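You operate a simulated robot arm through the tools that you are given. There is no shell and no other tool.

You run a simulated two-armed robot. Do the job below in one go: nothing can be reset, and whatever is moved stays where it is left.

## Task
Rack the valve from the winder and wind the iron nipple's tape off.
Fine: green bench; the valve goes in the blue rack, the bare nipple in the grey rack. Set down upright: iron nipple.

It is judged by the outcome, as a careful person would: the job done as asked, and still so three seconds after it is handed in. It fails if anything else is knocked over, pushed out of place, dropped, spilled or broken.

## Robot
Two 7-joint arms with two-finger parallel grippers on one trunk that stands fixed in place. Base frame: the origin is at the foot of the trunk, x ahead of it, y to its left, z up. Lengths are in m, angles in degrees, forces in N, time in s.
The left shoulder is at [0.05, 0.158, 1.158], the right one opposite. With the tool pointing down near the work surface each hand reaches from about 0.22 to 0.66 m from the base axis, measured 20 degrees to its own side. Payload 3.91 kg a hand.
The TCP of each hand is the grasp point between the finger pads, 0.03 m short of the fingertips. In the tool frame z runs along the fingers and y along their closing line. Largest opening 0.11 m; finger width 0.02, thickness 0.01; the body of the gripper, 0.048 by 0.112 m, starts 0.055 m behind the TCP.
Orientation is that of the tool frame in the base frame, as a unit quaternion [x, y, z, w]. With the fingers straight down and closing along the base's y, the tool's x points along the base's -x, its y along +y and its z along -z.

## Interface
- The arms move only by the tool jog_arm. It takes "left_plan", "right_plan" or both (then of equal length, played together; a hand with none holds still); each is a list that holds one entry, the list of rows, each a list of 6 numbers: the shift along the tool's x, y, z in units of 300 mm (1.0 is 300 mm), then the turn, a rotation vector about the tool's x, y, z in units of 60 degrees (1.0 is 60 degrees). In form: [[[x, y, z, wx, wy, wz], ...]]. A call has 1 to 20 rows; each row is the pose to reach, as a shift and turn from the pose commanded when the call began, along the tool's axes at that moment. "left_claw" and "right_claw" are, for a hand that has rows, the gripper command, from -1 (fully open) to 1 (shut), values between in proportion, set as the call begins (left out, the last holds). A call with a number of a shift or a turn outside -1 to 1 is refused whole. Rows are played at 5 a second. More than 0.05 m and 8.6 degrees between two rows, or a gripper value outside its range, and nothing of the call is played. Where a pose cannot be reached the arm comes as near as it can. A force on the tool above 40 N (or 10 N above the force at the start of the call, whichever is more), or a blocked arm, ends the call early, and 0.2 s more pass. Each finger travels about 0.153 m/s and halts on what it meets, pressing with about 42 N; the grip force reading is that of the motor and also rises with nothing between the fingers. The clock runs only during rows and for 0.2 s after the last one: add rows that repeat a pose to give the fingers time. The reply holds the time, the measured pose of the TCP, the force on the tool along the base axes, the opening and the grip force, in the units named above and with some noise, with the torque about the TCP (base axes, N m) and any sound that the robot's microphone picked up.
- Cameras (640 x 400 px; columns grow to the right, rows downward): "scene" is now at [0.1195, -0.0327, 1.3001]; the picture's right is [-0.45, -0.89, 0.00], its down [-0.47, 0.24, -0.85] and it looks along [0.75, -0.38, -0.53] (base axes); focal length 258 px, centre (320, 200). "left" rides on the left gripper at [0.072, -0.017, -0.103] in its tool frame; the picture's right is [0.23, 0.97, 0.00], its down [-0.76, 0.18, -0.62] and it looks along [-0.61, 0.14, 0.78] (tool axes); focal length 222 px, centre (320, 200). "right" rides on the right gripper at [0.072, 0.017, -0.103] in its tool frame; the picture's right is [-0.23, 0.97, 0.00], its down [-0.76, -0.18, -0.62] and it looks along [-0.61, -0.14, 0.78] (tool axes); focal length 222 px, centre (320, 200). There is no depth. A picture from a camera that has moved, and an enlarged one, comes with that camera's place and axes in the base frame and with its lens. The place of the scene camera against the robot may be out by one fixed shift of up to 0.012 m in any direction.
- grab_frame(camera): a new picture of that camera. It takes no simulated time.
- raise_lower(by): slides the trunk up (or, below 0, down) by that many m; the arms and the scene camera ride with it, the base frame stays. It gives what a move gives, with no picture.
- pan_tilt(pan, tilt): turns the head with the scene camera to pan (to the left, within 80 degrees either way) and tilt (down, from -29 to 69), counted from straight ahead of the robot. It gives what a move gives.
- zoom(camera, box): a new picture of the part [left, top, right, bottom] of that camera's present view, enlarged. It takes no simulated time.
- job_done(): hands the job in; it is judged then, once.

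Places have to be worked out from the pictures, the camera data and where the tool is seen. Open the grippers and draw the arms clear of the work before you hand the job in, unless the task says otherwise.

The tools are called after "Emit:" as name(argument=value, ...) on one line, values as JSON. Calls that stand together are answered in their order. jog_arm: Moves the arms, as the interface text tells. Its arguments: {"type":"object","properties":{"left_plan":{"type":"array","items":{"type":"array","items":{"type":"array","items":{"type":"number"}}}},"left_claw":{"type":"number"},"right_plan":{"type":"array","items":{"type":"array","items":{"type":"array","items":{"type":"number"}}}},"right_claw":{"type":"number"}},"required":[]} The other tools are called the same way: raise_lower (by) slides the trunk up or down; pan_tilt (pan, tilt) turns the head that bears the scene camera; grab_frame (camera) takes a picture; zoom (camera, box) takes an enlarged picture of a part of a camera's view; job_done () hands the job in.

At the start:

```text
clock: 0.0
left_tool_pos: [0.3413, -0.0117, 1.1186]
left_tool_rot: [0.0, 1.0, 0.001, 0.0]
left_ft_force: [-0.1, -0.6, -0.2]
left_torque: [0.02, 0.02, 0.04]
left_opening: 0.1101
left_grip_force: 0.0
right_tool_pos: [0.2268, -0.3343, 1.1665]
right_tool_rot: [0.0, 1.0, -0.001, 0.0]
right_ft_force: [0.3, 0.0, 0.2]
right_torque: [0.0, 0.0, -0.01]
right_opening: 0.11
right_grip_force: 0.0
trunk travel left (down, up): [-0.4, 0.082]
head pan, tilt: [-27.0, 32.2]
```

scene: 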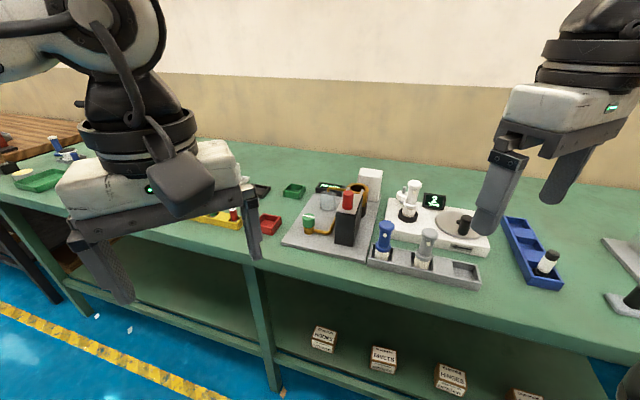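
right: 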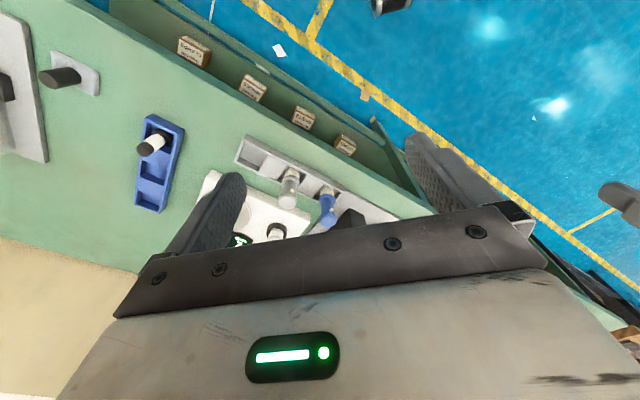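
left: 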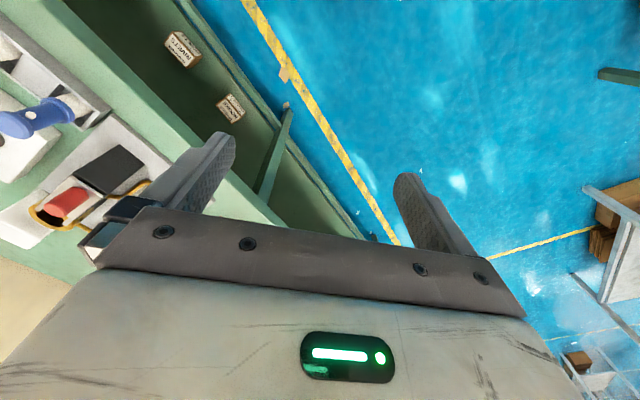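

The scene shows a green bench with a grey rack holding parts, a white winder station, a blue rack and other fixtures. I'll enlarge the relevant parts of the scene view before moving.

Emit:
zoom(camera="scene", box=[360, 160, 520, 300])

Emit:
zoom(camera="scene", box=[270, 150, 400, 270])

Emit:
zoom(camera="scene", box=[480, 180, 640, 340])

Emit:
zoom(camera="scene", box=[0, 120, 280, 280])

```text
2.86 times, centred on (440, 230) of scene
camera zoom: at [0.1195, -0.0327, 1.3001], right [-0.45, -0.89, 0.0], down [-0.47, 0.24, -0.85], along [0.75, -0.38, -0.53], focal length 737 px, centre (-23, 114)
```

zoom: 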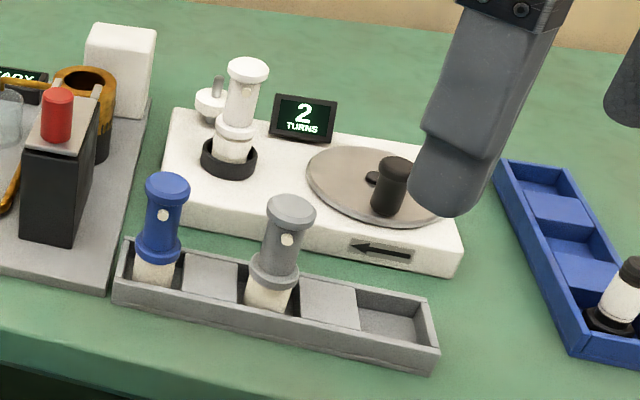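

```text
3.33 times, centred on (335, 210) of scene
camera zoom: at [0.1195, -0.0327, 1.3001], right [-0.45, -0.89, 0.0], down [-0.47, 0.24, -0.85], along [0.75, -0.38, -0.53], focal length 860 px, centre (270, 167)
```

zoom: 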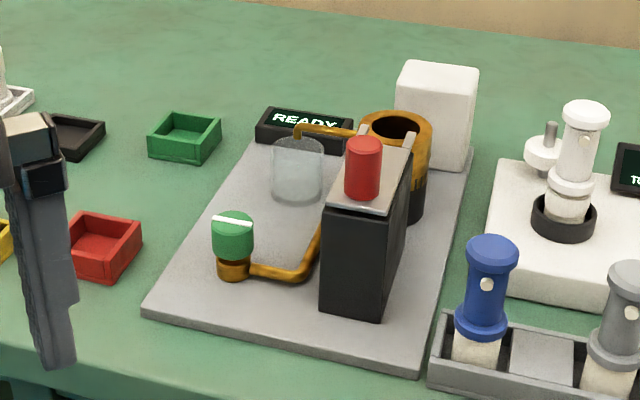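

```text
2.50 times, centred on (560, 260) of scene
camera zoom: at [0.1195, -0.0327, 1.3001], right [-0.45, -0.89, 0.0], down [-0.47, 0.24, -0.85], along [0.75, -0.38, -0.53], focal length 645 px, centre (-280, 50)
```

zoom: 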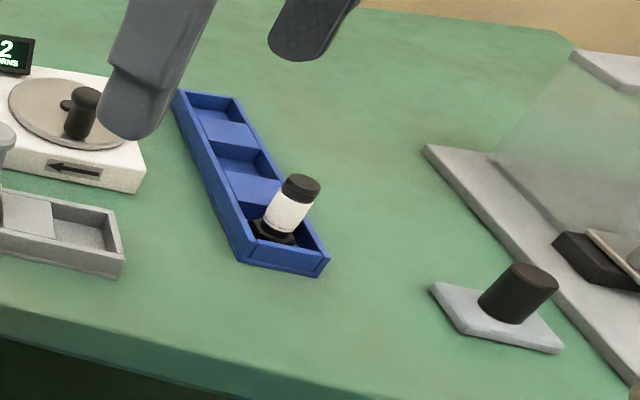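

```text
2.29 times, centred on (140, 200) of scene
camera zoom: at [0.1195, -0.0327, 1.3001], right [-0.45, -0.89, 0.0], down [-0.47, 0.24, -0.85], along [0.75, -0.38, -0.53], focal length 590 px, centre (731, 200)
```

zoom: 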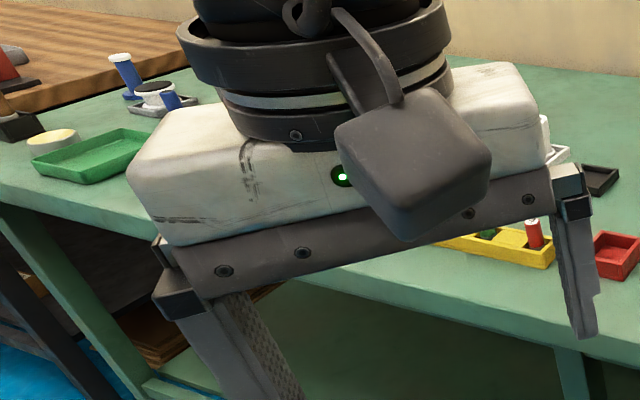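

The right-hand side of the bench holds the winder, the grey rack and the blue rack, with a taped black nipple in the blue rack's nearest slot. I'll turn the head toward this area for a better view of all three.

Emit:
pan_tilt(pan=-45, tilt=42)

Emit:
grab_frame(camera="scene")

Emit:
zoom(camera="right", box=[100, 90, 260, 260])

Emit:
zoom(camera="right", box=[220, 120, 420, 260])

```text
clock: 0.8
left_tool_pos: [0.3411, -0.0115, 1.118]
left_tool_rot: [0.0, 1.0, 0.0, -0.001]
left_ft_force: [0.3, 0.9, 0.8]
left_torque: [0.01, 0.0, 0.01]
left_opening: 0.11
left_grip_force: 0.0
right_tool_pos: [0.2268, -0.3339, 1.1653]
right_tool_rot: [0.0, 1.0, 0.001, 0.0]
right_ft_force: [0.0, 0.0, 0.7]
right_torque: [-0.03, 0.02, -0.02]
right_opening: 0.1101
right_grip_force: 0.1
trunk travel left (down, up): [-0.4, 0.082]
head pan, tilt: [-45.0, 42.0]
```

```text
taken
camera scene: at [0.0989, -0.0512, 1.2853], right [-0.71, -0.71, 0.0], down [-0.47, 0.47, -0.74], along [0.53, -0.53, -0.67], focal length 258 px, centre (320, 200)
```

scene: 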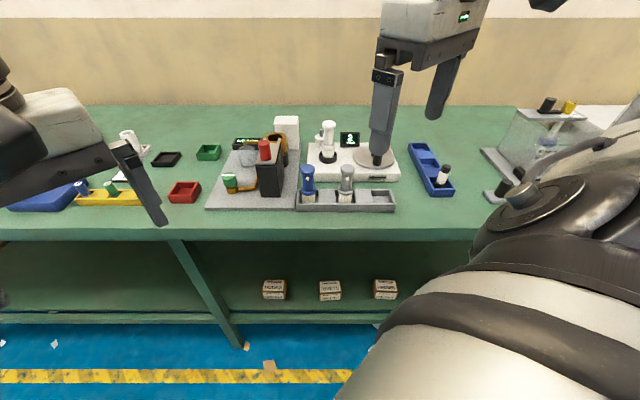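

```text
2.35 times, centred on (180, 175) of right
camera zoom: at [0.153, -0.3164, 1.2677], right [0.23, 0.97, 0.0], down [0.76, -0.18, 0.62], along [0.61, -0.14, -0.78], focal length 523 px, centre (649, 259)
```

zoom: 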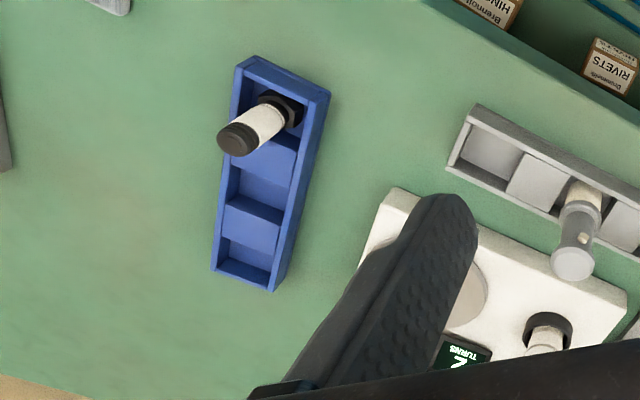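

```text
2.86 times, centred on (320, 190) of right
camera zoom: at [0.153, -0.3164, 1.2677], right [0.23, 0.97, 0.0], down [0.76, -0.18, 0.62], along [0.61, -0.14, -0.78], focal length 635 px, centre (320, 229)
```

zoom: 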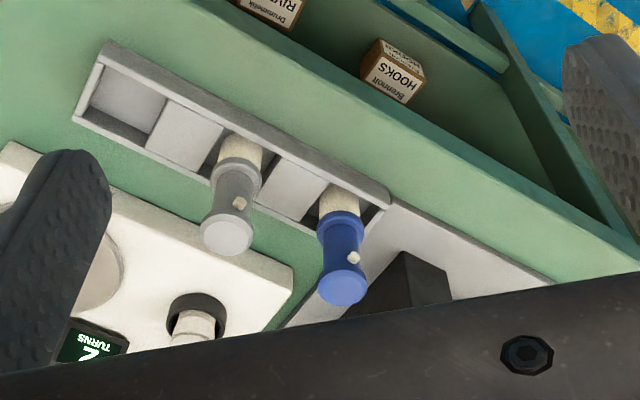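

The bench edge runs perpendicular to the −45° heading, and the nipple top triangulates to about (0.253, −0.640, 0.92). The right gripper hides the turntable, so I'll shift it to the right and turn it 45° to line up with the bench.

Emit:
jog_arm(right_plan=[[[0.045, -0.055, 0, 0, 0, 0.125], [0.09, -0.11, 0, 0, 0, 0.25], [0.135, -0.165, 0, 0, 0, 0.375], [0.18, -0.22, 0, 0, 0, 0.5], [0.225, -0.275, 0, 0, 0, 0.625], [0.267, -0.333, 0, 0, 0, 0.75]]], right_claw=-1)

Emit:
grab_frame(camera="scene")

Emit:
grab_frame(camera="right")

```text
clock: 2.2
left_tool_pos: [0.3418, -0.0104, 1.1195]
left_tool_rot: [0.0, 1.0, 0.001, 0.0]
left_ft_force: [-0.2, 0.1, -0.4]
left_torque: [-0.01, 0.01, 0.0]
left_opening: 0.1098
left_grip_force: 0.1
right_tool_pos: [0.1473, -0.4329, 1.1662]
right_tool_rot: [0.383, 0.924, -0.001, 0.0]
right_ft_force: [0.0, -0.5, 0.3]
right_torque: [-0.03, -0.01, 0.06]
right_opening: 0.1101
right_grip_force: 0.1
trunk travel left (down, up): [-0.4, 0.082]
head pan, tilt: [-45.0, 42.0]
```

```text
taken
camera scene: at [0.0986, -0.0512, 1.2853], right [-0.71, -0.71, 0.0], down [-0.47, 0.47, -0.74], along [0.53, -0.53, -0.67], focal length 258 px, centre (320, 200)
```

scene: 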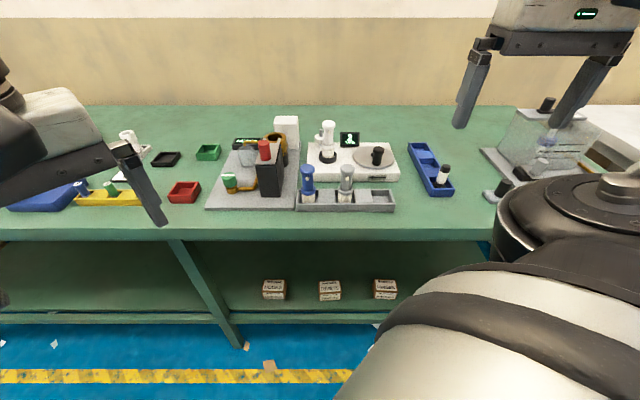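

```text
taken
camera right: at [0.1073, -0.3706, 1.2687], right [0.85, 0.53, 0.0], down [0.41, -0.67, 0.62], along [0.33, -0.53, -0.78], focal length 222 px, centre (320, 200)
```

right: 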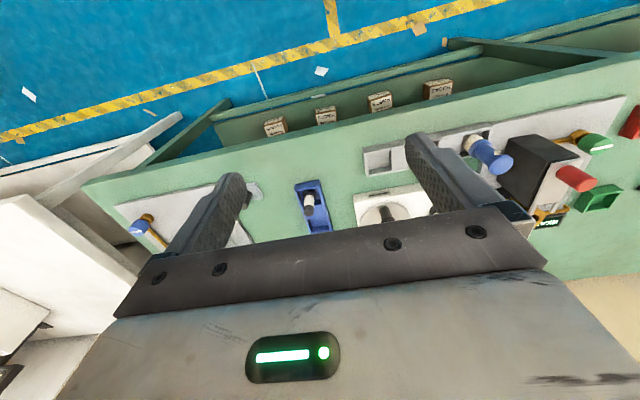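

The view of the winder and racks is clear now. I'll enlarge the pieces to measure them.

Emit:
zoom(camera="scene", box=[290, 110, 410, 220])

Emit:
zoom(camera="scene", box=[390, 120, 510, 220])

Emit:
zoom(camera="scene", box=[50, 100, 250, 230])

Emit:
zoom(camera="right", box=[260, 100, 560, 260])

Emit:
zoom(camera="scene", box=[480, 80, 620, 210])

```text
3.64 times, centred on (350, 165) of scene
camera zoom: at [0.0986, -0.0512, 1.2853], right [-0.71, -0.71, 0.0], down [-0.47, 0.47, -0.74], along [0.53, -0.53, -0.67], focal length 938 px, centre (211, 327)
```

zoom: 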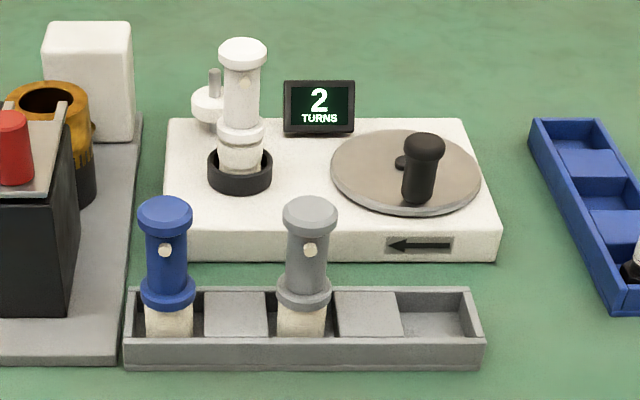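

```text
4.00 times, centred on (450, 170) of scene
camera zoom: at [0.0986, -0.0512, 1.2853], right [-0.71, -0.71, 0.0], down [-0.47, 0.47, -0.74], along [0.53, -0.53, -0.67], focal length 1032 px, centre (-200, 320)
```

zoom: 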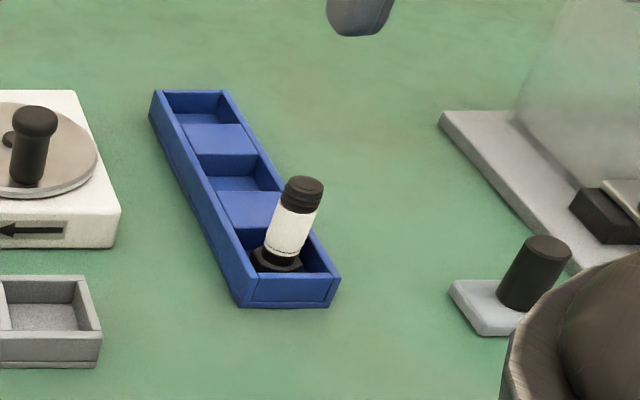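

```text
3.08 times, centred on (150, 165) of scene
camera zoom: at [0.0986, -0.0512, 1.2853], right [-0.71, -0.71, 0.0], down [-0.47, 0.47, -0.74], along [0.53, -0.53, -0.67], focal length 794 px, centre (843, 308)
```

zoom: 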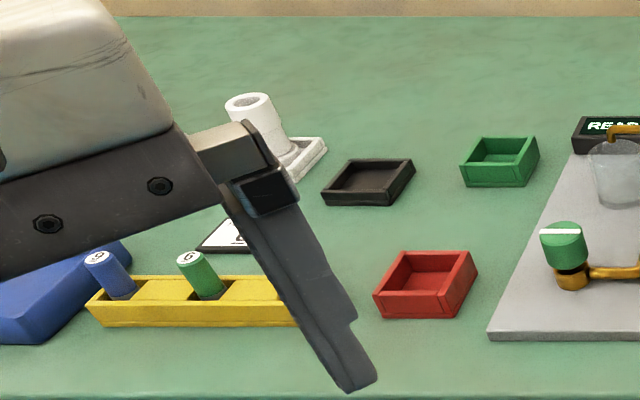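

```text
2.13 times, centred on (410, 180) of right
camera zoom: at [0.1073, -0.3706, 1.2687], right [0.85, 0.53, 0.0], down [0.41, -0.67, 0.62], along [0.33, -0.53, -0.78], focal length 474 px, centre (128, 243)
```

zoom: 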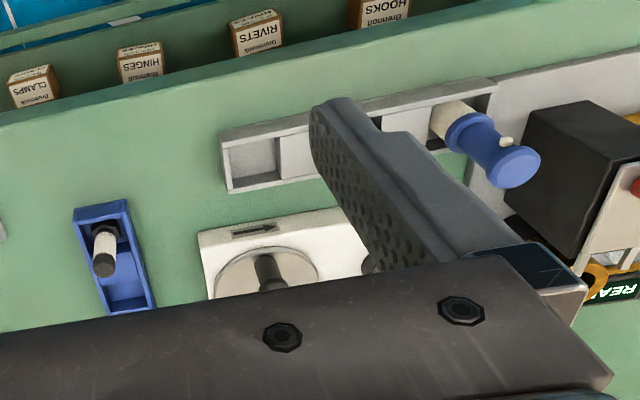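

```text
3.08 times, centred on (550, 145) of scene
camera zoom: at [0.0986, -0.0512, 1.2853], right [-0.71, -0.71, 0.0], down [-0.47, 0.47, -0.74], along [0.53, -0.53, -0.67], focal length 794 px, centre (-388, 369)
```

zoom: 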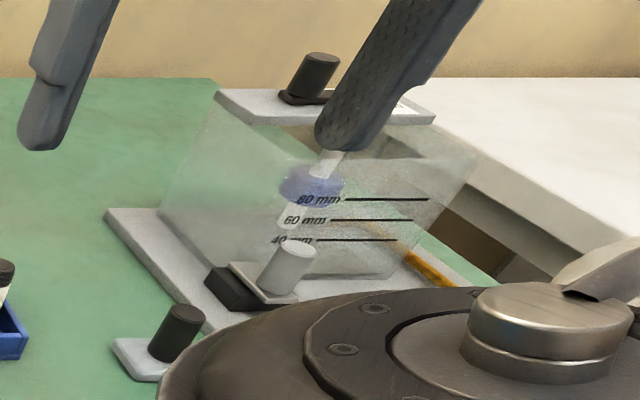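

From the scene view I judge the bench top at z≈0.85 and the winder base top at about 0.878. In bench coordinates (a to the right, b in depth), the winder cup is near a=−0.01, b=0.735, the crank hub near a=0.117, b=0.735, and the blue rack's middle slot near a=0.277, b=0.72. I'll move the right hand toward the cup, staying high, to look from closer.

Emit:
jog_arm(right_plan=[[[-0.104, 0.083, 0, 0, 0, 0], [-0.208, 0.167, 0, 0, 0, 0], [-0.312, 0.25, 0, 0, 0, 0], [-0.416, 0.333, 0, 0, 0, 0], [-0.52, 0.417, 0, 0, 0, 0], [-0.625, 0.5, 0, 0, 0, 0], [-0.729, 0.583, 0, 0, 0, 0], [-0.833, 0.667, 0, 0, 0, 0]]])

Emit:
grab_frame(camera="right")

Emit:
grab_frame(camera="scene")

```text
clock: 4.0
left_tool_pos: [0.3418, -0.01, 1.1188]
left_tool_rot: [0.001, 1.0, 0.001, 0.0]
left_ft_force: [-0.5, 0.4, 0.2]
left_torque: [-0.01, -0.01, -0.02]
left_opening: 0.1102
left_grip_force: 0.1
right_tool_pos: [0.4636, -0.467, 1.1678]
right_tool_rot: [0.382, 0.924, 0.001, 0.001]
right_ft_force: [-0.4, -0.7, -0.2]
right_torque: [-0.03, -0.02, 0.02]
right_opening: 0.1102
right_grip_force: 0.0
trunk travel left (down, up): [-0.4, 0.082]
head pan, tilt: [-45.0, 42.0]
```

```text
taken
camera right: at [0.4245, -0.4031, 1.2693], right [0.85, 0.53, 0.0], down [0.41, -0.66, 0.62], along [0.33, -0.53, -0.78], focal length 222 px, centre (320, 200)
```

right: 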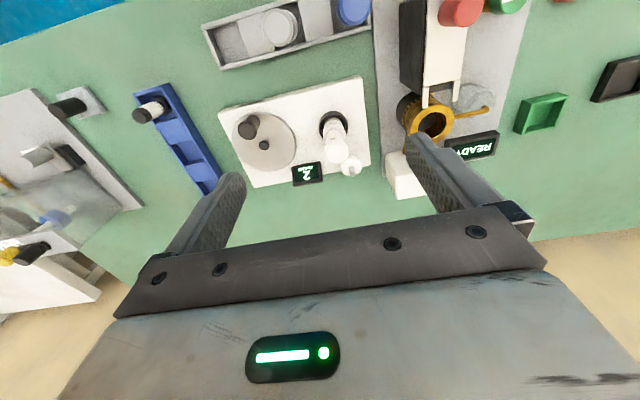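

```text
taken
camera scene: at [0.0995, -0.051, 1.2851], right [-0.71, -0.71, 0.0], down [-0.47, 0.47, -0.74], along [0.53, -0.53, -0.67], focal length 258 px, centre (320, 200)
```

scene: 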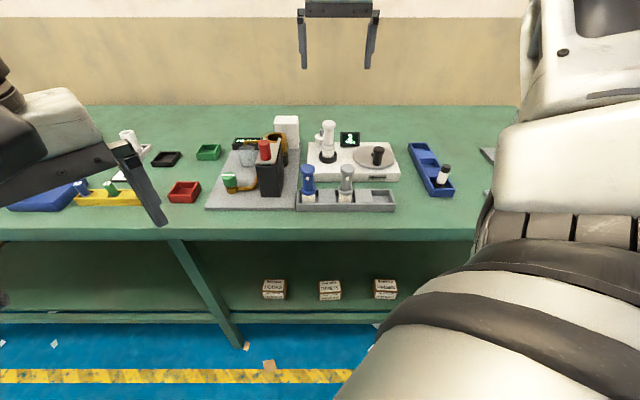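

The wrist camera now has a near top view of the winder. I'll enlarge it for accurate positions.

Emit:
zoom(camera="right", box=[210, 60, 390, 200])

Emit:
zoom(camera="right", box=[120, 70, 240, 200])

Emit:
zoom(camera="right", box=[190, 0, 400, 90])

```text
2.86 times, centred on (300, 130) of right
camera zoom: at [0.4245, -0.4031, 1.2693], right [0.85, 0.53, 0.0], down [0.41, -0.66, 0.62], along [0.33, -0.53, -0.78], focal length 635 px, centre (377, 400)
```

zoom: 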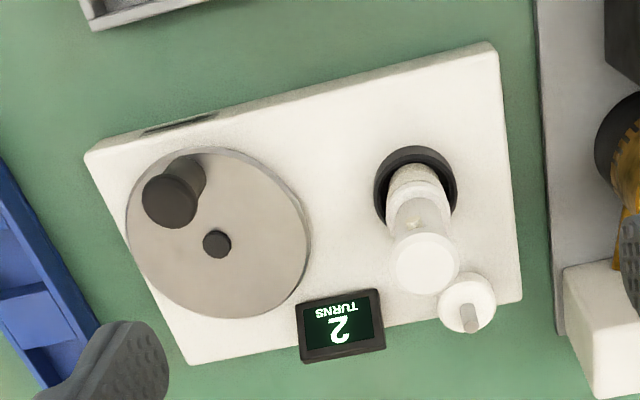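

```text
3.08 times, centred on (180, 135) of right
camera zoom: at [0.4245, -0.4031, 1.2693], right [0.85, 0.53, 0.0], down [0.41, -0.66, 0.62], along [0.33, -0.53, -0.78], focal length 684 px, centre (751, 400)
```

zoom: 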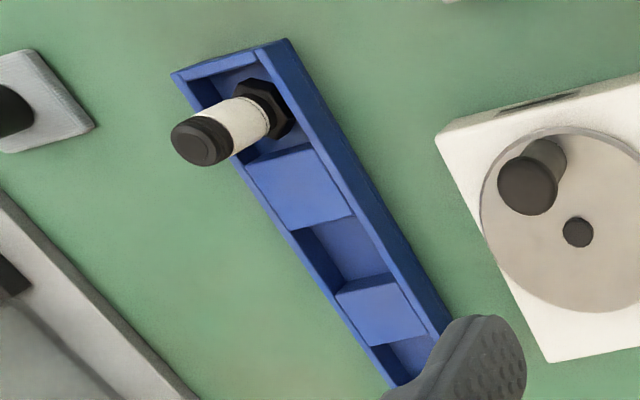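

```text
3.05 times, centred on (295, 45) of right
camera zoom: at [0.4245, -0.4031, 1.2693], right [0.85, 0.53, 0.0], down [0.41, -0.66, 0.62], along [0.33, -0.53, -0.78], focal length 677 px, centre (396, 672)
```

zoom: 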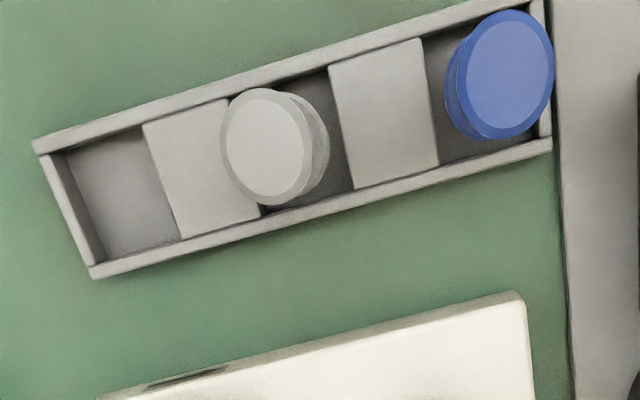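

Wrist-camera fixes put the cup at about a=−0.006, b=0.727, the valve top near z≈0.985, and the nipple at a≈0.278, b≈0.632 with its top at 0.92. I'll test reach over the valve with the tool vertical, still well above it.

Emit:
jog_arm(right_plan=[[[-0.12, 0.014, 0.05, 0, 0, 0], [-0.24, 0.027, 0.1, 0, 0, 0], [-0.24, 0.027, 0.2, 0, 0, 0], [-0.24, 0.027, 0.2, 0, 0, 0]]])

Emit:
grab_frame(camera="right")

Emit:
zoom(camera="scene", box=[260, 40, 420, 200])

```text
clock: 5.0
left_tool_pos: [0.3414, -0.0112, 1.1184]
left_tool_rot: [0.001, 1.0, 0.001, 0.0]
left_ft_force: [0.5, -0.1, -0.4]
left_torque: [-0.01, 0.05, -0.04]
left_opening: 0.1101
left_grip_force: 0.0
right_tool_pos: [0.5209, -0.5115, 1.1044]
right_tool_rot: [0.382, 0.924, 0.001, -0.001]
right_ft_force: [0.0, 0.9, 0.3]
right_torque: [-0.01, 0.0, -0.01]
right_opening: 0.1099
right_grip_force: 0.0
trunk travel left (down, up): [-0.4, 0.082]
head pan, tilt: [-45.0, 42.0]
```

```text
taken
camera right: at [0.4809, -0.4483, 1.2069], right [0.85, 0.53, 0.0], down [0.41, -0.66, 0.62], along [0.33, -0.53, -0.78], focal length 222 px, centre (320, 200)
```

right: 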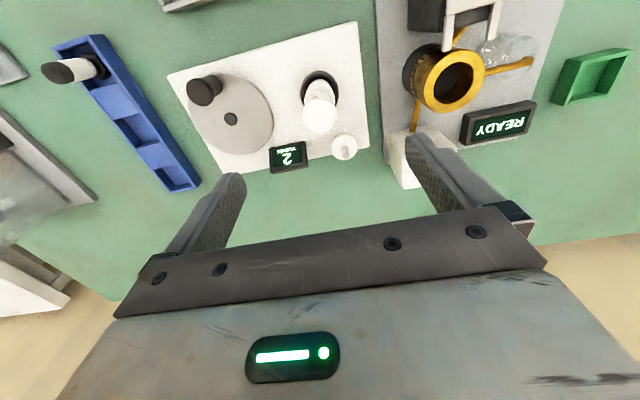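

```text
2.50 times, centred on (340, 120) of scene
camera zoom: at [0.0989, -0.0511, 1.2852], right [-0.71, -0.71, 0.0], down [-0.47, 0.47, -0.74], along [0.53, -0.53, -0.67], focal length 645 px, centre (270, 400)
```

zoom: 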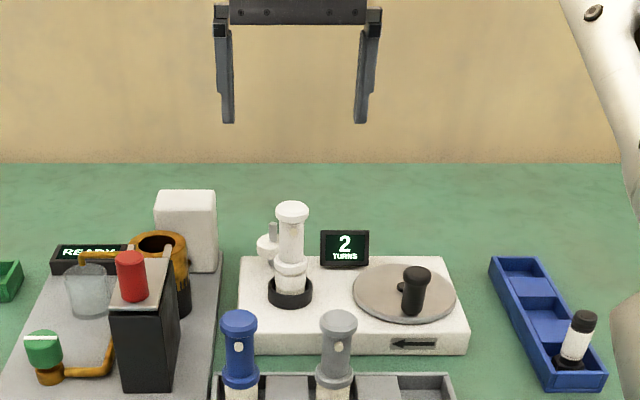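

Vertical reach is fine here, with the TCP at a≈−0.007, b≈0.730. I'll enlarge the wrist view to refine the valve, cup and hub positions from this second viewpoint.

Emit:
zoom(camera="right", box=[160, 20, 380, 190])

Emit:
zoom(camera="right", box=[30, 20, 210, 200])

Emit:
zoom(camera="right", box=[280, 60, 380, 170])

```text
2.35 times, centred on (270, 105) of right
camera zoom: at [0.4809, -0.4483, 1.2069], right [0.85, 0.53, 0.0], down [0.41, -0.66, 0.62], along [0.33, -0.53, -0.78], focal length 523 px, centre (438, 424)
```

zoom: 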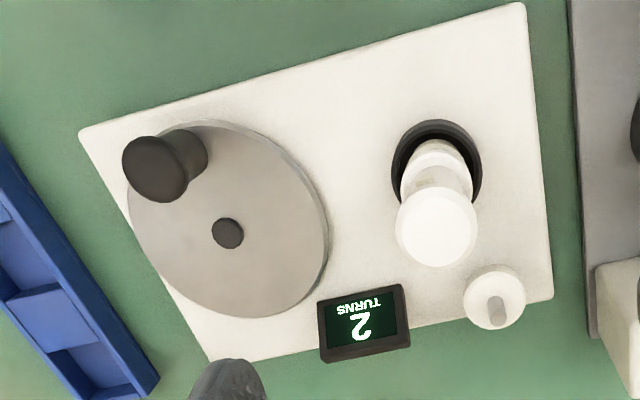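

```text
2.22 times, centred on (120, 110) of right
camera zoom: at [0.4809, -0.4483, 1.2069], right [0.85, 0.53, 0.0], down [0.41, -0.66, 0.62], along [0.33, -0.53, -0.78], focal length 494 px, centre (764, 400)
```

zoom: 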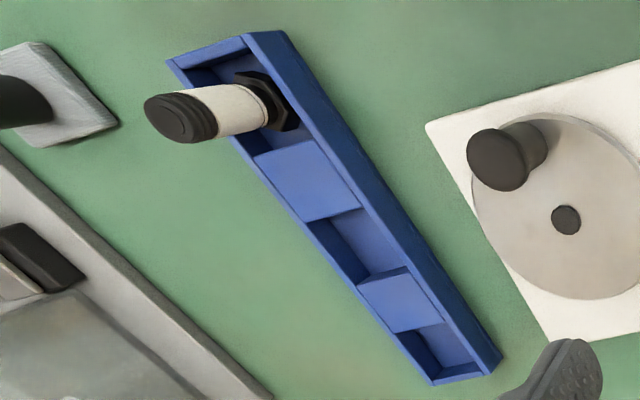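

```text
3.64 times, centred on (330, 115) of right
camera zoom: at [0.4809, -0.4483, 1.2069], right [0.85, 0.53, 0.0], down [0.41, -0.66, 0.62], along [0.33, -0.53, -0.78], focal length 808 px, centre (284, 509)
```

zoom: 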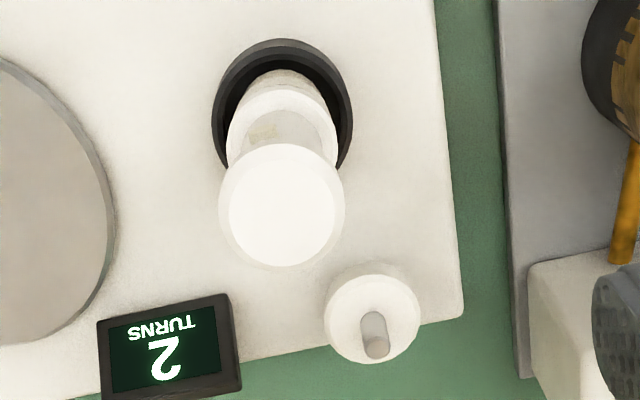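

Two wrist views agree that the valve axis is at a≈−0.006, b≈0.7275 with its top at z≈0.988. They also put the hub at a≈0.1245, b≈0.733 and the crank knob at a≈0.124, b≈0.687 with its top at 0.933. I'll descend around the valve in stages with open fingers.

Emit:
jog_arm(right_plan=[[[0.008, 0, 0.12, 0, 0, 0], [0.008, 0, 0.24, 0, 0, 0], [0.008, 0, 0.34, 0, 0, 0], [0.008, 0, 0.34, 0, 0, 0]]], right_claw=-1)

Emit:
grab_frame(camera="right")

Emit:
zoom(camera="scene", box=[260, 60, 420, 200])

```text
clock: 6.0
left_tool_pos: [0.3417, -0.0105, 1.1192]
left_tool_rot: [0.001, 1.0, 0.0, -0.001]
left_ft_force: [0.6, 0.6, -0.3]
left_torque: [0.0, 0.0, 0.0]
left_opening: 0.1098
left_grip_force: 0.0
right_tool_pos: [0.52, -0.5112, 1.0035]
right_tool_rot: [0.383, 0.924, 0.001, 0.0]
right_ft_force: [0.4, -0.2, -0.3]
right_torque: [-0.01, 0.01, 0.04]
right_opening: 0.11
right_grip_force: 0.0
trunk travel left (down, up): [-0.4, 0.082]
head pan, tilt: [-45.0, 42.0]
```

```text
taken
camera right: at [0.4812, -0.4468, 1.1047], right [0.85, 0.53, 0.0], down [0.41, -0.66, 0.62], along [0.33, -0.53, -0.78], focal length 222 px, centre (320, 200)
```

right: 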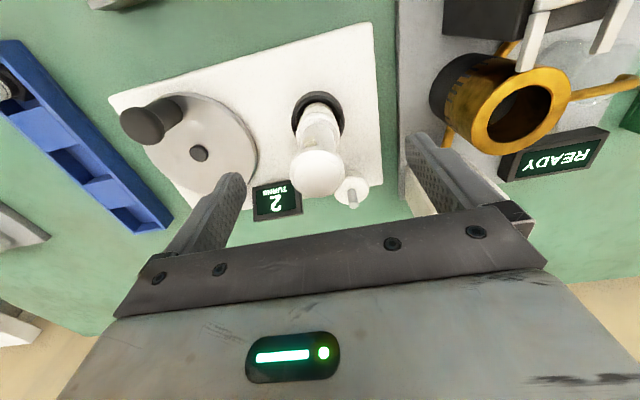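

```text
2.86 times, centred on (340, 130) of scene
camera zoom: at [0.0987, -0.0511, 1.2853], right [-0.71, -0.71, 0.0], down [-0.47, 0.47, -0.74], along [0.53, -0.53, -0.67], focal length 737 px, centre (263, 400)
```

zoom: 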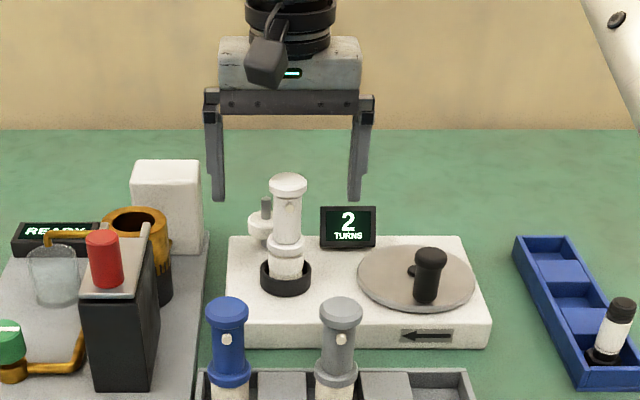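

The fingers straddle the valve cleanly, with the TCP at a=−0.006, b=0.729 and z=1.0035. I'll descend to z≈0.945, so the pads span both the cap and the lower flange, then close.

Emit:
jog_arm(right_plan=[[[0.003, 0, 0.1, 0, 0, 0], [0.003, 0, 0.195, 0, 0, 0], [0.003, 0, 0.195, 0, 0, 0]]], right_claw=-1)

Emit:
grab_frame(camera="right")

Emit:
zoom(camera="scene", box=[280, 80, 400, 200])

```text
clock: 6.8
left_tool_pos: [0.3409, -0.0119, 1.1189]
left_tool_rot: [0.0, 1.0, 0.0, -0.001]
left_ft_force: [-1.2, -0.1, 0.0]
left_torque: [0.02, 0.02, -0.01]
left_opening: 0.11
left_grip_force: 0.1
right_tool_pos: [0.5194, -0.5115, 0.9426]
right_tool_rot: [0.383, 0.924, 0.0, 0.0]
right_ft_force: [0.2, 0.0, 0.5]
right_torque: [-0.01, -0.04, 0.01]
right_opening: 0.1101
right_grip_force: 0.1
trunk travel left (down, up): [-0.4, 0.082]
head pan, tilt: [-45.0, 42.0]
```

```text
taken
camera right: at [0.4785, -0.4481, 1.0457], right [0.85, 0.53, 0.0], down [0.41, -0.66, 0.62], along [0.33, -0.53, -0.78], focal length 222 px, centre (320, 200)
```

right: 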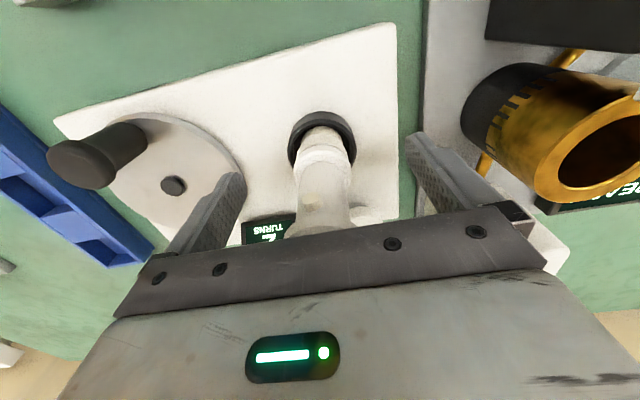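

```text
3.33 times, centred on (340, 140) of scene
camera zoom: at [0.0987, -0.0513, 1.2853], right [-0.71, -0.71, 0.0], down [-0.47, 0.47, -0.74], along [0.53, -0.53, -0.67], focal length 860 px, centre (253, 400)
```

zoom: 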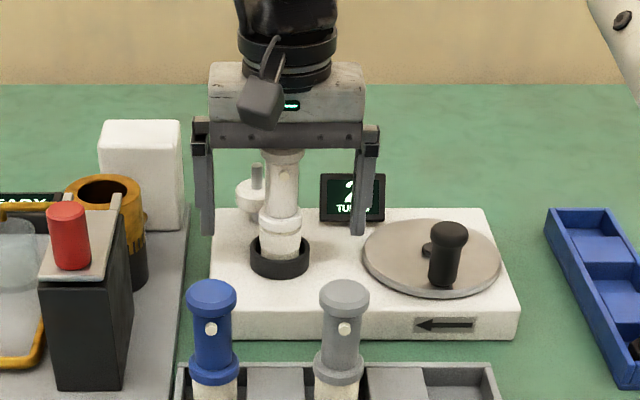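

The fingers are either side of the valve with no contact and the body is clear of the cap. I'll close the gripper in place.

Emit:
jog_arm(right_plan=[[[0, 0, 0, 0, 0, 0], [0, 0, 0, 0, 0, 0], [0, 0, 0, 0, 0, 0], [0, 0, 0, 0, 0, 0]]], right_claw=1)

Emit:
grab_frame(camera="right")

Emit:
zoom(camera="scene", box=[280, 80, 400, 200])

```text
clock: 7.8
left_tool_pos: [0.3405, -0.011, 1.1189]
left_tool_rot: [0.001, 1.0, 0.0, 0.001]
left_ft_force: [-0.5, 0.5, 0.3]
left_torque: [0.02, 0.01, 0.01]
left_opening: 0.1099
left_grip_force: 0.0
right_tool_pos: [0.5184, -0.5119, 0.944]
right_tool_rot: [0.383, 0.924, 0.0, 0.0]
right_ft_force: [0.9, 0.9, 0.7]
right_torque: [0.0, -0.04, -0.04]
right_opening: 0.0348
right_grip_force: 42.0
trunk travel left (down, up): [-0.4, 0.082]
head pan, tilt: [-45.0, 42.0]
```

```text
taken
camera right: at [0.4787, -0.4477, 1.0461], right [0.85, 0.53, 0.0], down [0.41, -0.66, 0.62], along [0.33, -0.53, -0.78], focal length 222 px, centre (320, 200)
```

right: 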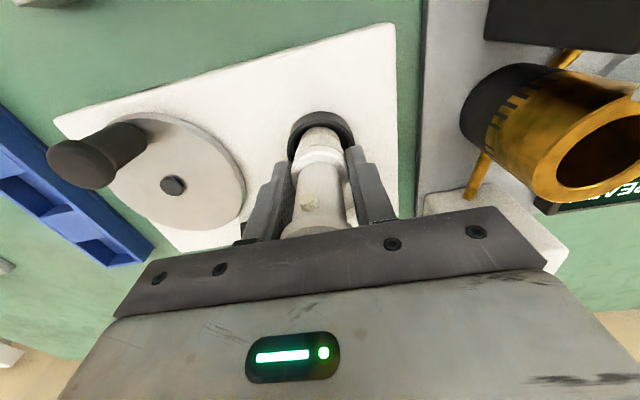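

```text
3.33 times, centred on (340, 140) of scene
camera zoom: at [0.0988, -0.0512, 1.2853], right [-0.71, -0.71, 0.0], down [-0.47, 0.47, -0.74], along [0.53, -0.53, -0.67], focal length 860 px, centre (253, 400)
```

zoom: 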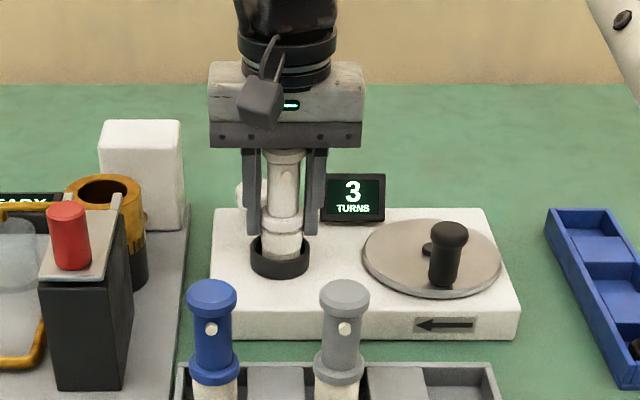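

The grip is firm at 0.0348 m opening and 42 N. The winder display now reads 3 TURNS instead of 2, so I'll keep watching it. I'll lift the valve straight up out of the cup.

Emit:
jog_arm(right_plan=[[[0, 0, -0.05, 0, 0, 0], [0, 0, -0.12, 0, 0, 0], [0, 0, -0.24, 0, 0, 0], [0, 0, -0.36, 0, 0, 0], [0, 0, -0.48, 0, 0, 0], [0, 0, -0.48, 0, 0, 0]]])

Emit:
grab_frame(camera="right")

Emit:
zoom(camera="scene", box=[260, 50, 420, 210])

```text
clock: 9.2
left_tool_pos: [0.3415, -0.0117, 1.1197]
left_tool_rot: [0.001, 1.0, 0.001, 0.0]
left_ft_force: [0.6, 0.7, -0.1]
left_torque: [-0.01, 0.01, -0.06]
left_opening: 0.1099
left_grip_force: 0.2
right_tool_pos: [0.5193, -0.5167, 1.0883]
right_tool_rot: [0.383, 0.924, 0.0, -0.001]
right_ft_force: [-0.4, -0.6, -1.7]
right_torque: [0.02, 0.0, -0.01]
right_opening: 0.0346
right_grip_force: 41.7
trunk travel left (down, up): [-0.4, 0.082]
head pan, tilt: [-45.0, 42.0]
```

```text
taken
camera right: at [0.4801, -0.4527, 1.1904], right [0.85, 0.53, 0.0], down [0.41, -0.66, 0.62], along [0.33, -0.53, -0.78], focal length 222 px, centre (320, 200)
```

right: 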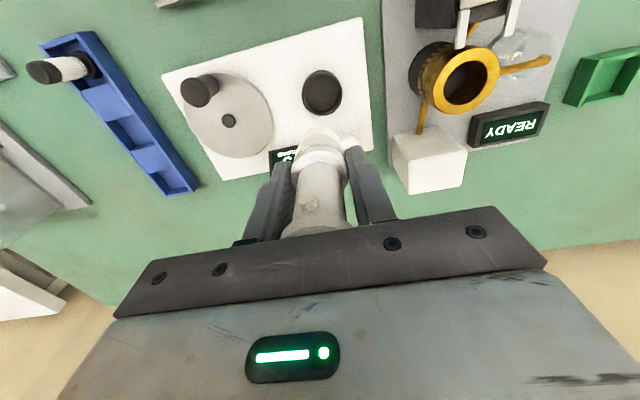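

```text
2.50 times, centred on (340, 130) of scene
camera zoom: at [0.099, -0.0515, 1.2852], right [-0.71, -0.71, 0.0], down [-0.47, 0.47, -0.74], along [0.53, -0.53, -0.67], focal length 645 px, centre (270, 375)
```

zoom: 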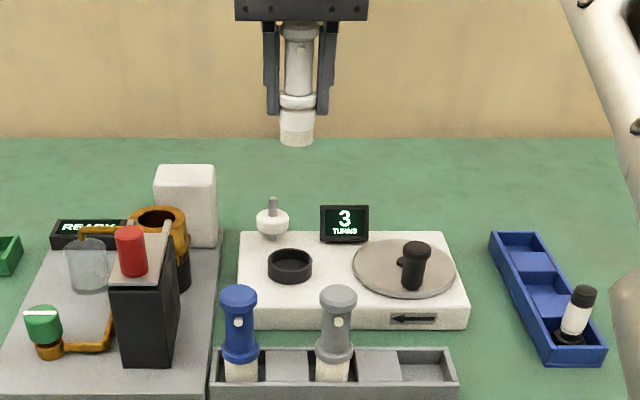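

The valve came out cleanly and hangs upright in the grip, and the cup is empty. I'll carry it sideways at this height to above the blue rack's middle slot.

Emit:
jog_arm(right_plan=[[[0.003, -0.12, 0, 0, 0, 0], [0.007, -0.24, 0, 0, 0, 0], [0.01, -0.36, 0, 0, 0, 0], [0.013, -0.48, 0, 0, 0, 0], [0.017, -0.6, 0, 0, 0, 0], [0.02, -0.72, 0, 0, 0, 0], [0.023, -0.84, 0, 0, 0, 0], [0.027, -0.96, 0, 0, 0, 0], [0.027, -0.96, 0, 0, 0, 0], [0.027, -0.96, 0, 0, 0, 0]]])

Emit:
grab_frame(camera="right")

Emit:
grab_frame(camera="scene")

```text
clock: 11.4
left_tool_pos: [0.3412, -0.0121, 1.1198]
left_tool_rot: [0.0, 1.0, 0.0, 0.001]
left_ft_force: [0.0, 0.1, 0.0]
left_torque: [-0.02, 0.03, 0.01]
left_opening: 0.1099
left_grip_force: 0.0
right_tool_pos: [0.3084, -0.6993, 1.0863]
right_tool_rot: [0.383, 0.924, -0.001, 0.0]
right_ft_force: [0.0, 0.4, -0.8]
right_torque: [0.0, 0.02, -0.01]
right_opening: 0.0347
right_grip_force: 41.7
right hand out of reach, approached as far as the arm can: row 8, 9, 10
trunk travel left (down, up): [-0.4, 0.082]
head pan, tilt: [-45.0, 42.0]
```

```text
taken
camera right: at [0.2671, -0.6348, 1.1892], right [0.85, 0.53, 0.0], down [0.41, -0.66, 0.62], along [0.33, -0.53, -0.78], focal length 222 px, centre (320, 200)
```

right: 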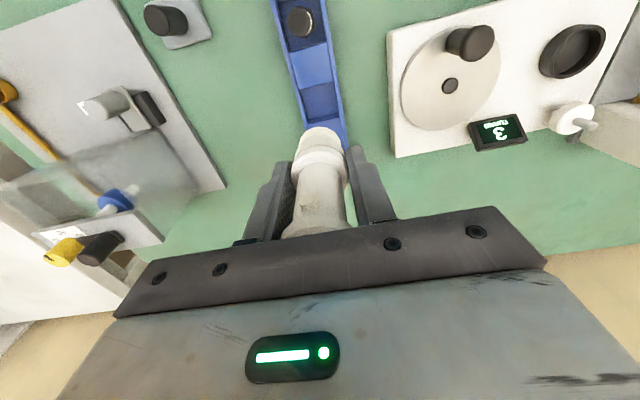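

```text
taken
camera scene: at [0.099, -0.0514, 1.2852], right [-0.71, -0.71, 0.0], down [-0.47, 0.47, -0.74], along [0.53, -0.53, -0.67], focal length 258 px, centre (320, 200)
```

scene: 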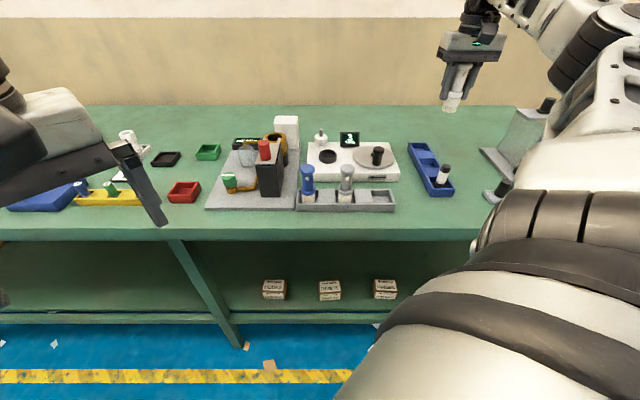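

The arm reports the target just out of reach at this height (stopped at a≈0.276, b≈0.713, about 0.60 m from the shoulder). A lower wrist may reach further, so I'll lower part-way and see whether the arm converges.

Emit:
jog_arm(right_plan=[[[0, 0, 0.1, 0, 0, 0], [0, 0, 0.2, 0, 0, 0], [0, 0, 0.3, 0, 0, 0], [0, 0, 0.3, 0, 0, 0]]])

Emit:
grab_frame(camera="right")

Emit:
zoom(camera="scene", box=[390, 80, 510, 200])

```text
clock: 12.4
left_tool_pos: [0.341, -0.0116, 1.1187]
left_tool_rot: [0.0, 1.0, 0.0, 0.0]
left_ft_force: [0.7, -0.3, 0.1]
left_torque: [0.03, -0.04, 0.0]
left_opening: 0.1099
left_grip_force: 0.0
right_tool_pos: [0.3087, -0.6972, 0.9979]
right_tool_rot: [0.383, 0.924, 0.0, 0.001]
right_ft_force: [-0.6, 0.0, -2.1]
right_torque: [-0.01, 0.02, 0.01]
right_opening: 0.0348
right_grip_force: 41.8
trunk travel left (down, up): [-0.4, 0.082]
head pan, tilt: [-45.0, 42.0]
```

```text
taken
camera right: at [0.2689, -0.6338, 1.1005], right [0.85, 0.53, 0.0], down [0.41, -0.66, 0.62], along [0.33, -0.53, -0.78], focal length 222 px, centre (320, 200)
```

right: 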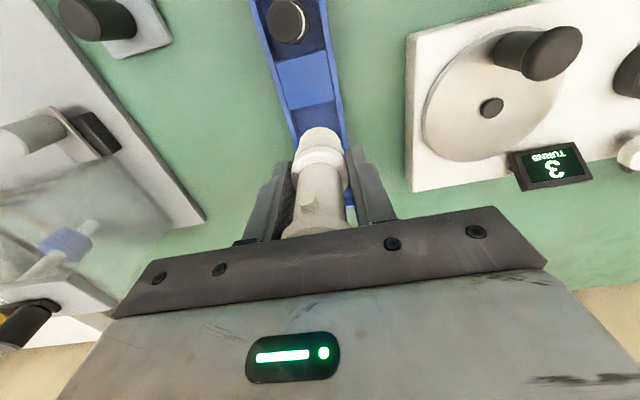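

```text
3.33 times, centred on (450, 140) of scene
camera zoom: at [0.0988, -0.0513, 1.2853], right [-0.71, -0.71, 0.0], down [-0.47, 0.47, -0.74], along [0.53, -0.53, -0.67], focal length 860 px, centre (-113, 400)
```

zoom: 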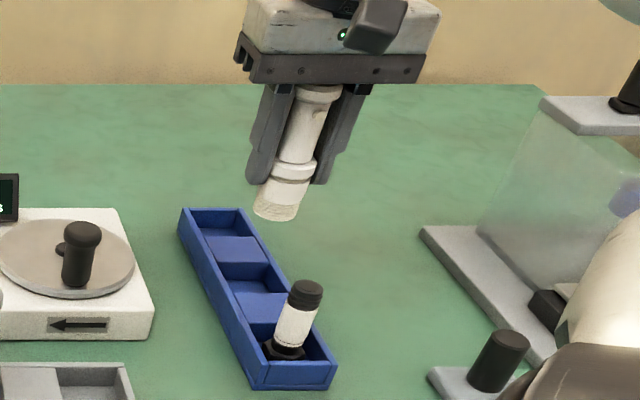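

At this height nothing is flagged out of reach, with the TCP at a≈0.275, b≈0.711. I'll enlarge the wrist view to fix the slot position relative to the held valve.

Emit:
zoom(camera="right", box=[230, 0, 400, 220])

```text
1.82 times, centred on (315, 110) of right
camera zoom: at [0.2689, -0.6338, 1.1005], right [0.85, 0.53, 0.0], down [0.41, -0.66, 0.62], along [0.33, -0.53, -0.78], focal length 404 px, centre (329, 364)
```

zoom: 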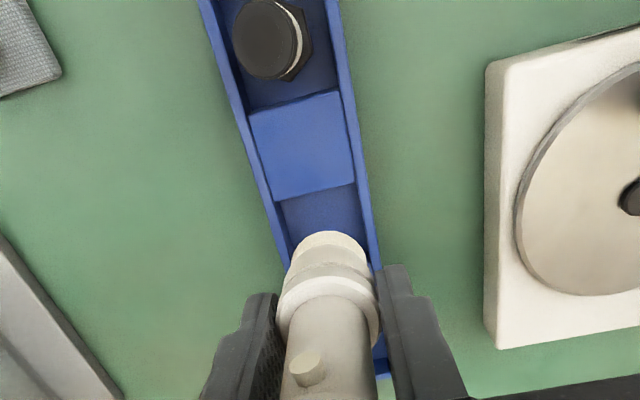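

The slot center works out to a≈0.280, b≈0.722, so I need about +5 mm in a and +11 mm in b. I'll shift and lower to z≈0.95, which keeps the valve's tail above the rim, then check again.

Emit:
jog_arm(right_plan=[[[-0.02, -0.009, 0.05, 0, 0, 0], [-0.039, -0.018, 0.1, 0, 0, 0], [-0.039, -0.018, 0.16, 0, 0, 0], [-0.039, -0.018, 0.16, 0, 0, 0]]])

Emit:
zoom(camera="right", box=[230, 0, 400, 220])

Emit:
zoom(camera="scene", box=[390, 100, 510, 220])

```text
clock: 13.4
left_tool_pos: [0.3414, -0.0103, 1.1202]
left_tool_rot: [0.0, 1.0, 0.0, 0.0]
left_ft_force: [0.5, 0.0, 0.6]
left_torque: [-0.02, -0.04, 0.01]
left_opening: 0.1099
left_grip_force: 0.1
right_tool_pos: [0.3118, -0.7081, 0.9522]
right_tool_rot: [0.382, 0.924, -0.001, 0.001]
right_ft_force: [-0.2, 0.5, -0.4]
right_torque: [-0.01, -0.04, -0.02]
right_opening: 0.035
right_grip_force: 41.9
right hand out of reach, approached as far as the arm can: row 2, 3
trunk travel left (down, up): [-0.4, 0.082]
head pan, tilt: [-45.0, 42.0]
```

```text
1.82 times, centred on (315, 110) of right
camera zoom: at [0.2728, -0.6437, 1.0542], right [0.85, 0.53, 0.0], down [0.41, -0.66, 0.63], along [0.33, -0.53, -0.78], focal length 404 px, centre (329, 364)
```

zoom: 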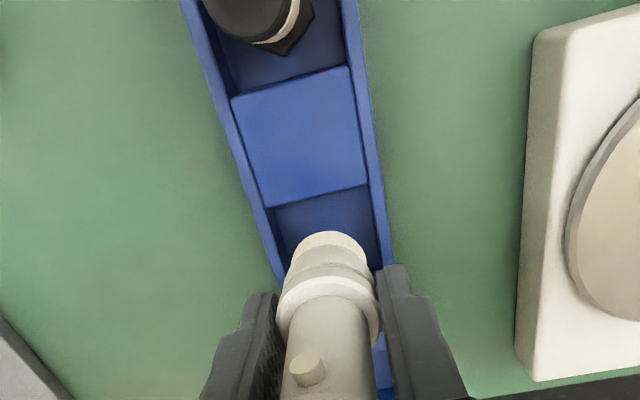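

```text
3.33 times, centred on (450, 160) of scene
camera zoom: at [0.0987, -0.0514, 1.2853], right [-0.71, -0.71, 0.0], down [-0.47, 0.47, -0.74], along [0.53, -0.53, -0.67], focal length 860 px, centre (-113, 333)
```

zoom: 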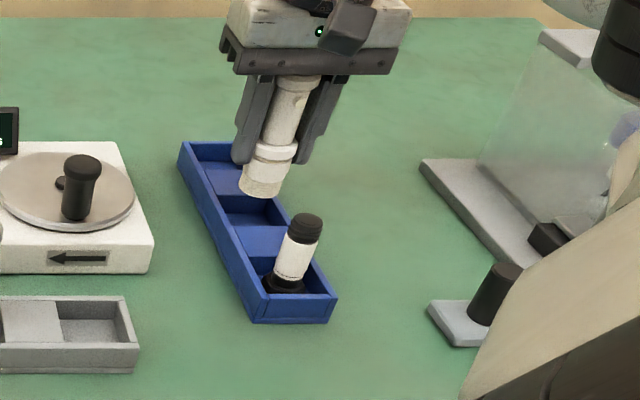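

The valve is aligned over the middle slot, with the TCP at a=0.280, b=0.721 against a slot center of about 0.280, 0.7225. I'll lower to z≈0.914, where the valve should just be at the slot floor.

Emit:
jog_arm(right_plan=[[[-0.004, 0, 0.04, 0, 0, 0], [-0.007, 0, 0.08, 0, 0, 0], [-0.007, 0, 0.11, 0, 0, 0], [-0.007, 0, 0.127, 0, 0, 0], [-0.007, 0, 0.127, 0, 0, 0]]])

Emit:
zoom(camera="right", box=[230, 0, 400, 220])

Emit:
zoom(camera="scene", box=[390, 100, 510, 220])

```text
clock: 14.6
left_tool_pos: [0.3414, -0.0118, 1.1192]
left_tool_rot: [-0.001, 1.0, 0.0, 0.0]
left_ft_force: [0.2, 0.1, 1.0]
left_torque: [0.0, 0.02, 0.0]
left_opening: 0.1099
left_grip_force: 0.0
right_tool_pos: [0.3116, -0.7036, 0.9149]
right_tool_rot: [0.383, 0.924, -0.001, 0.001]
right_ft_force: [-0.7, -0.1, -2.1]
right_torque: [-0.02, -0.02, 0.01]
right_opening: 0.0346
right_grip_force: 41.8
right hand out of reach, approached as far as the arm can: row 1, 2, 3, 4, 5
trunk travel left (down, up): [-0.4, 0.082]
head pan, tilt: [-45.0, 42.0]
```

```text
1.82 times, centred on (315, 110) of right
camera zoom: at [0.2729, -0.6392, 1.0165], right [0.85, 0.53, 0.0], down [0.41, -0.66, 0.62], along [0.33, -0.53, -0.78], focal length 404 px, centre (329, 364)
```

zoom: 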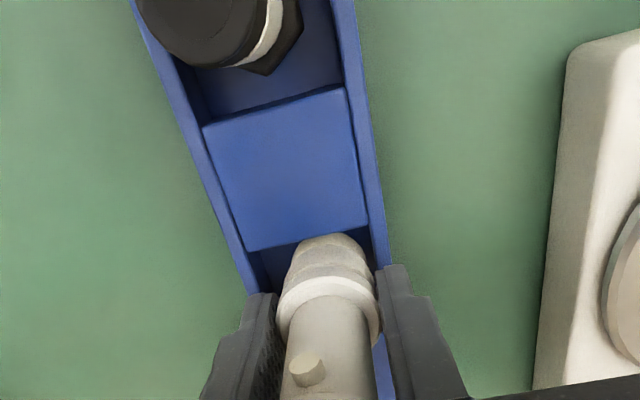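

```text
3.33 times, centred on (450, 160) of scene
camera zoom: at [0.0989, -0.0514, 1.2852], right [-0.71, -0.71, 0.0], down [-0.47, 0.47, -0.74], along [0.53, -0.53, -0.67], focal length 860 px, centre (-113, 333)
```

zoom: 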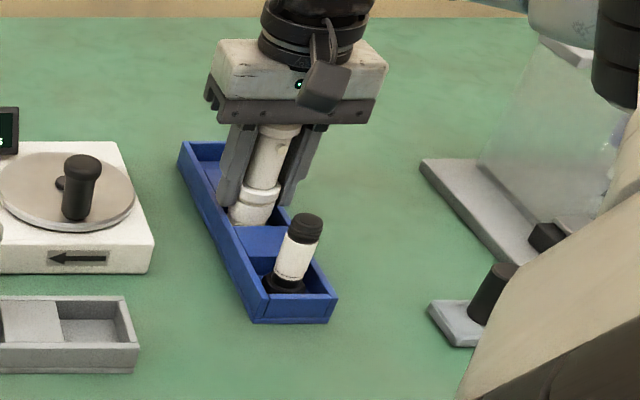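

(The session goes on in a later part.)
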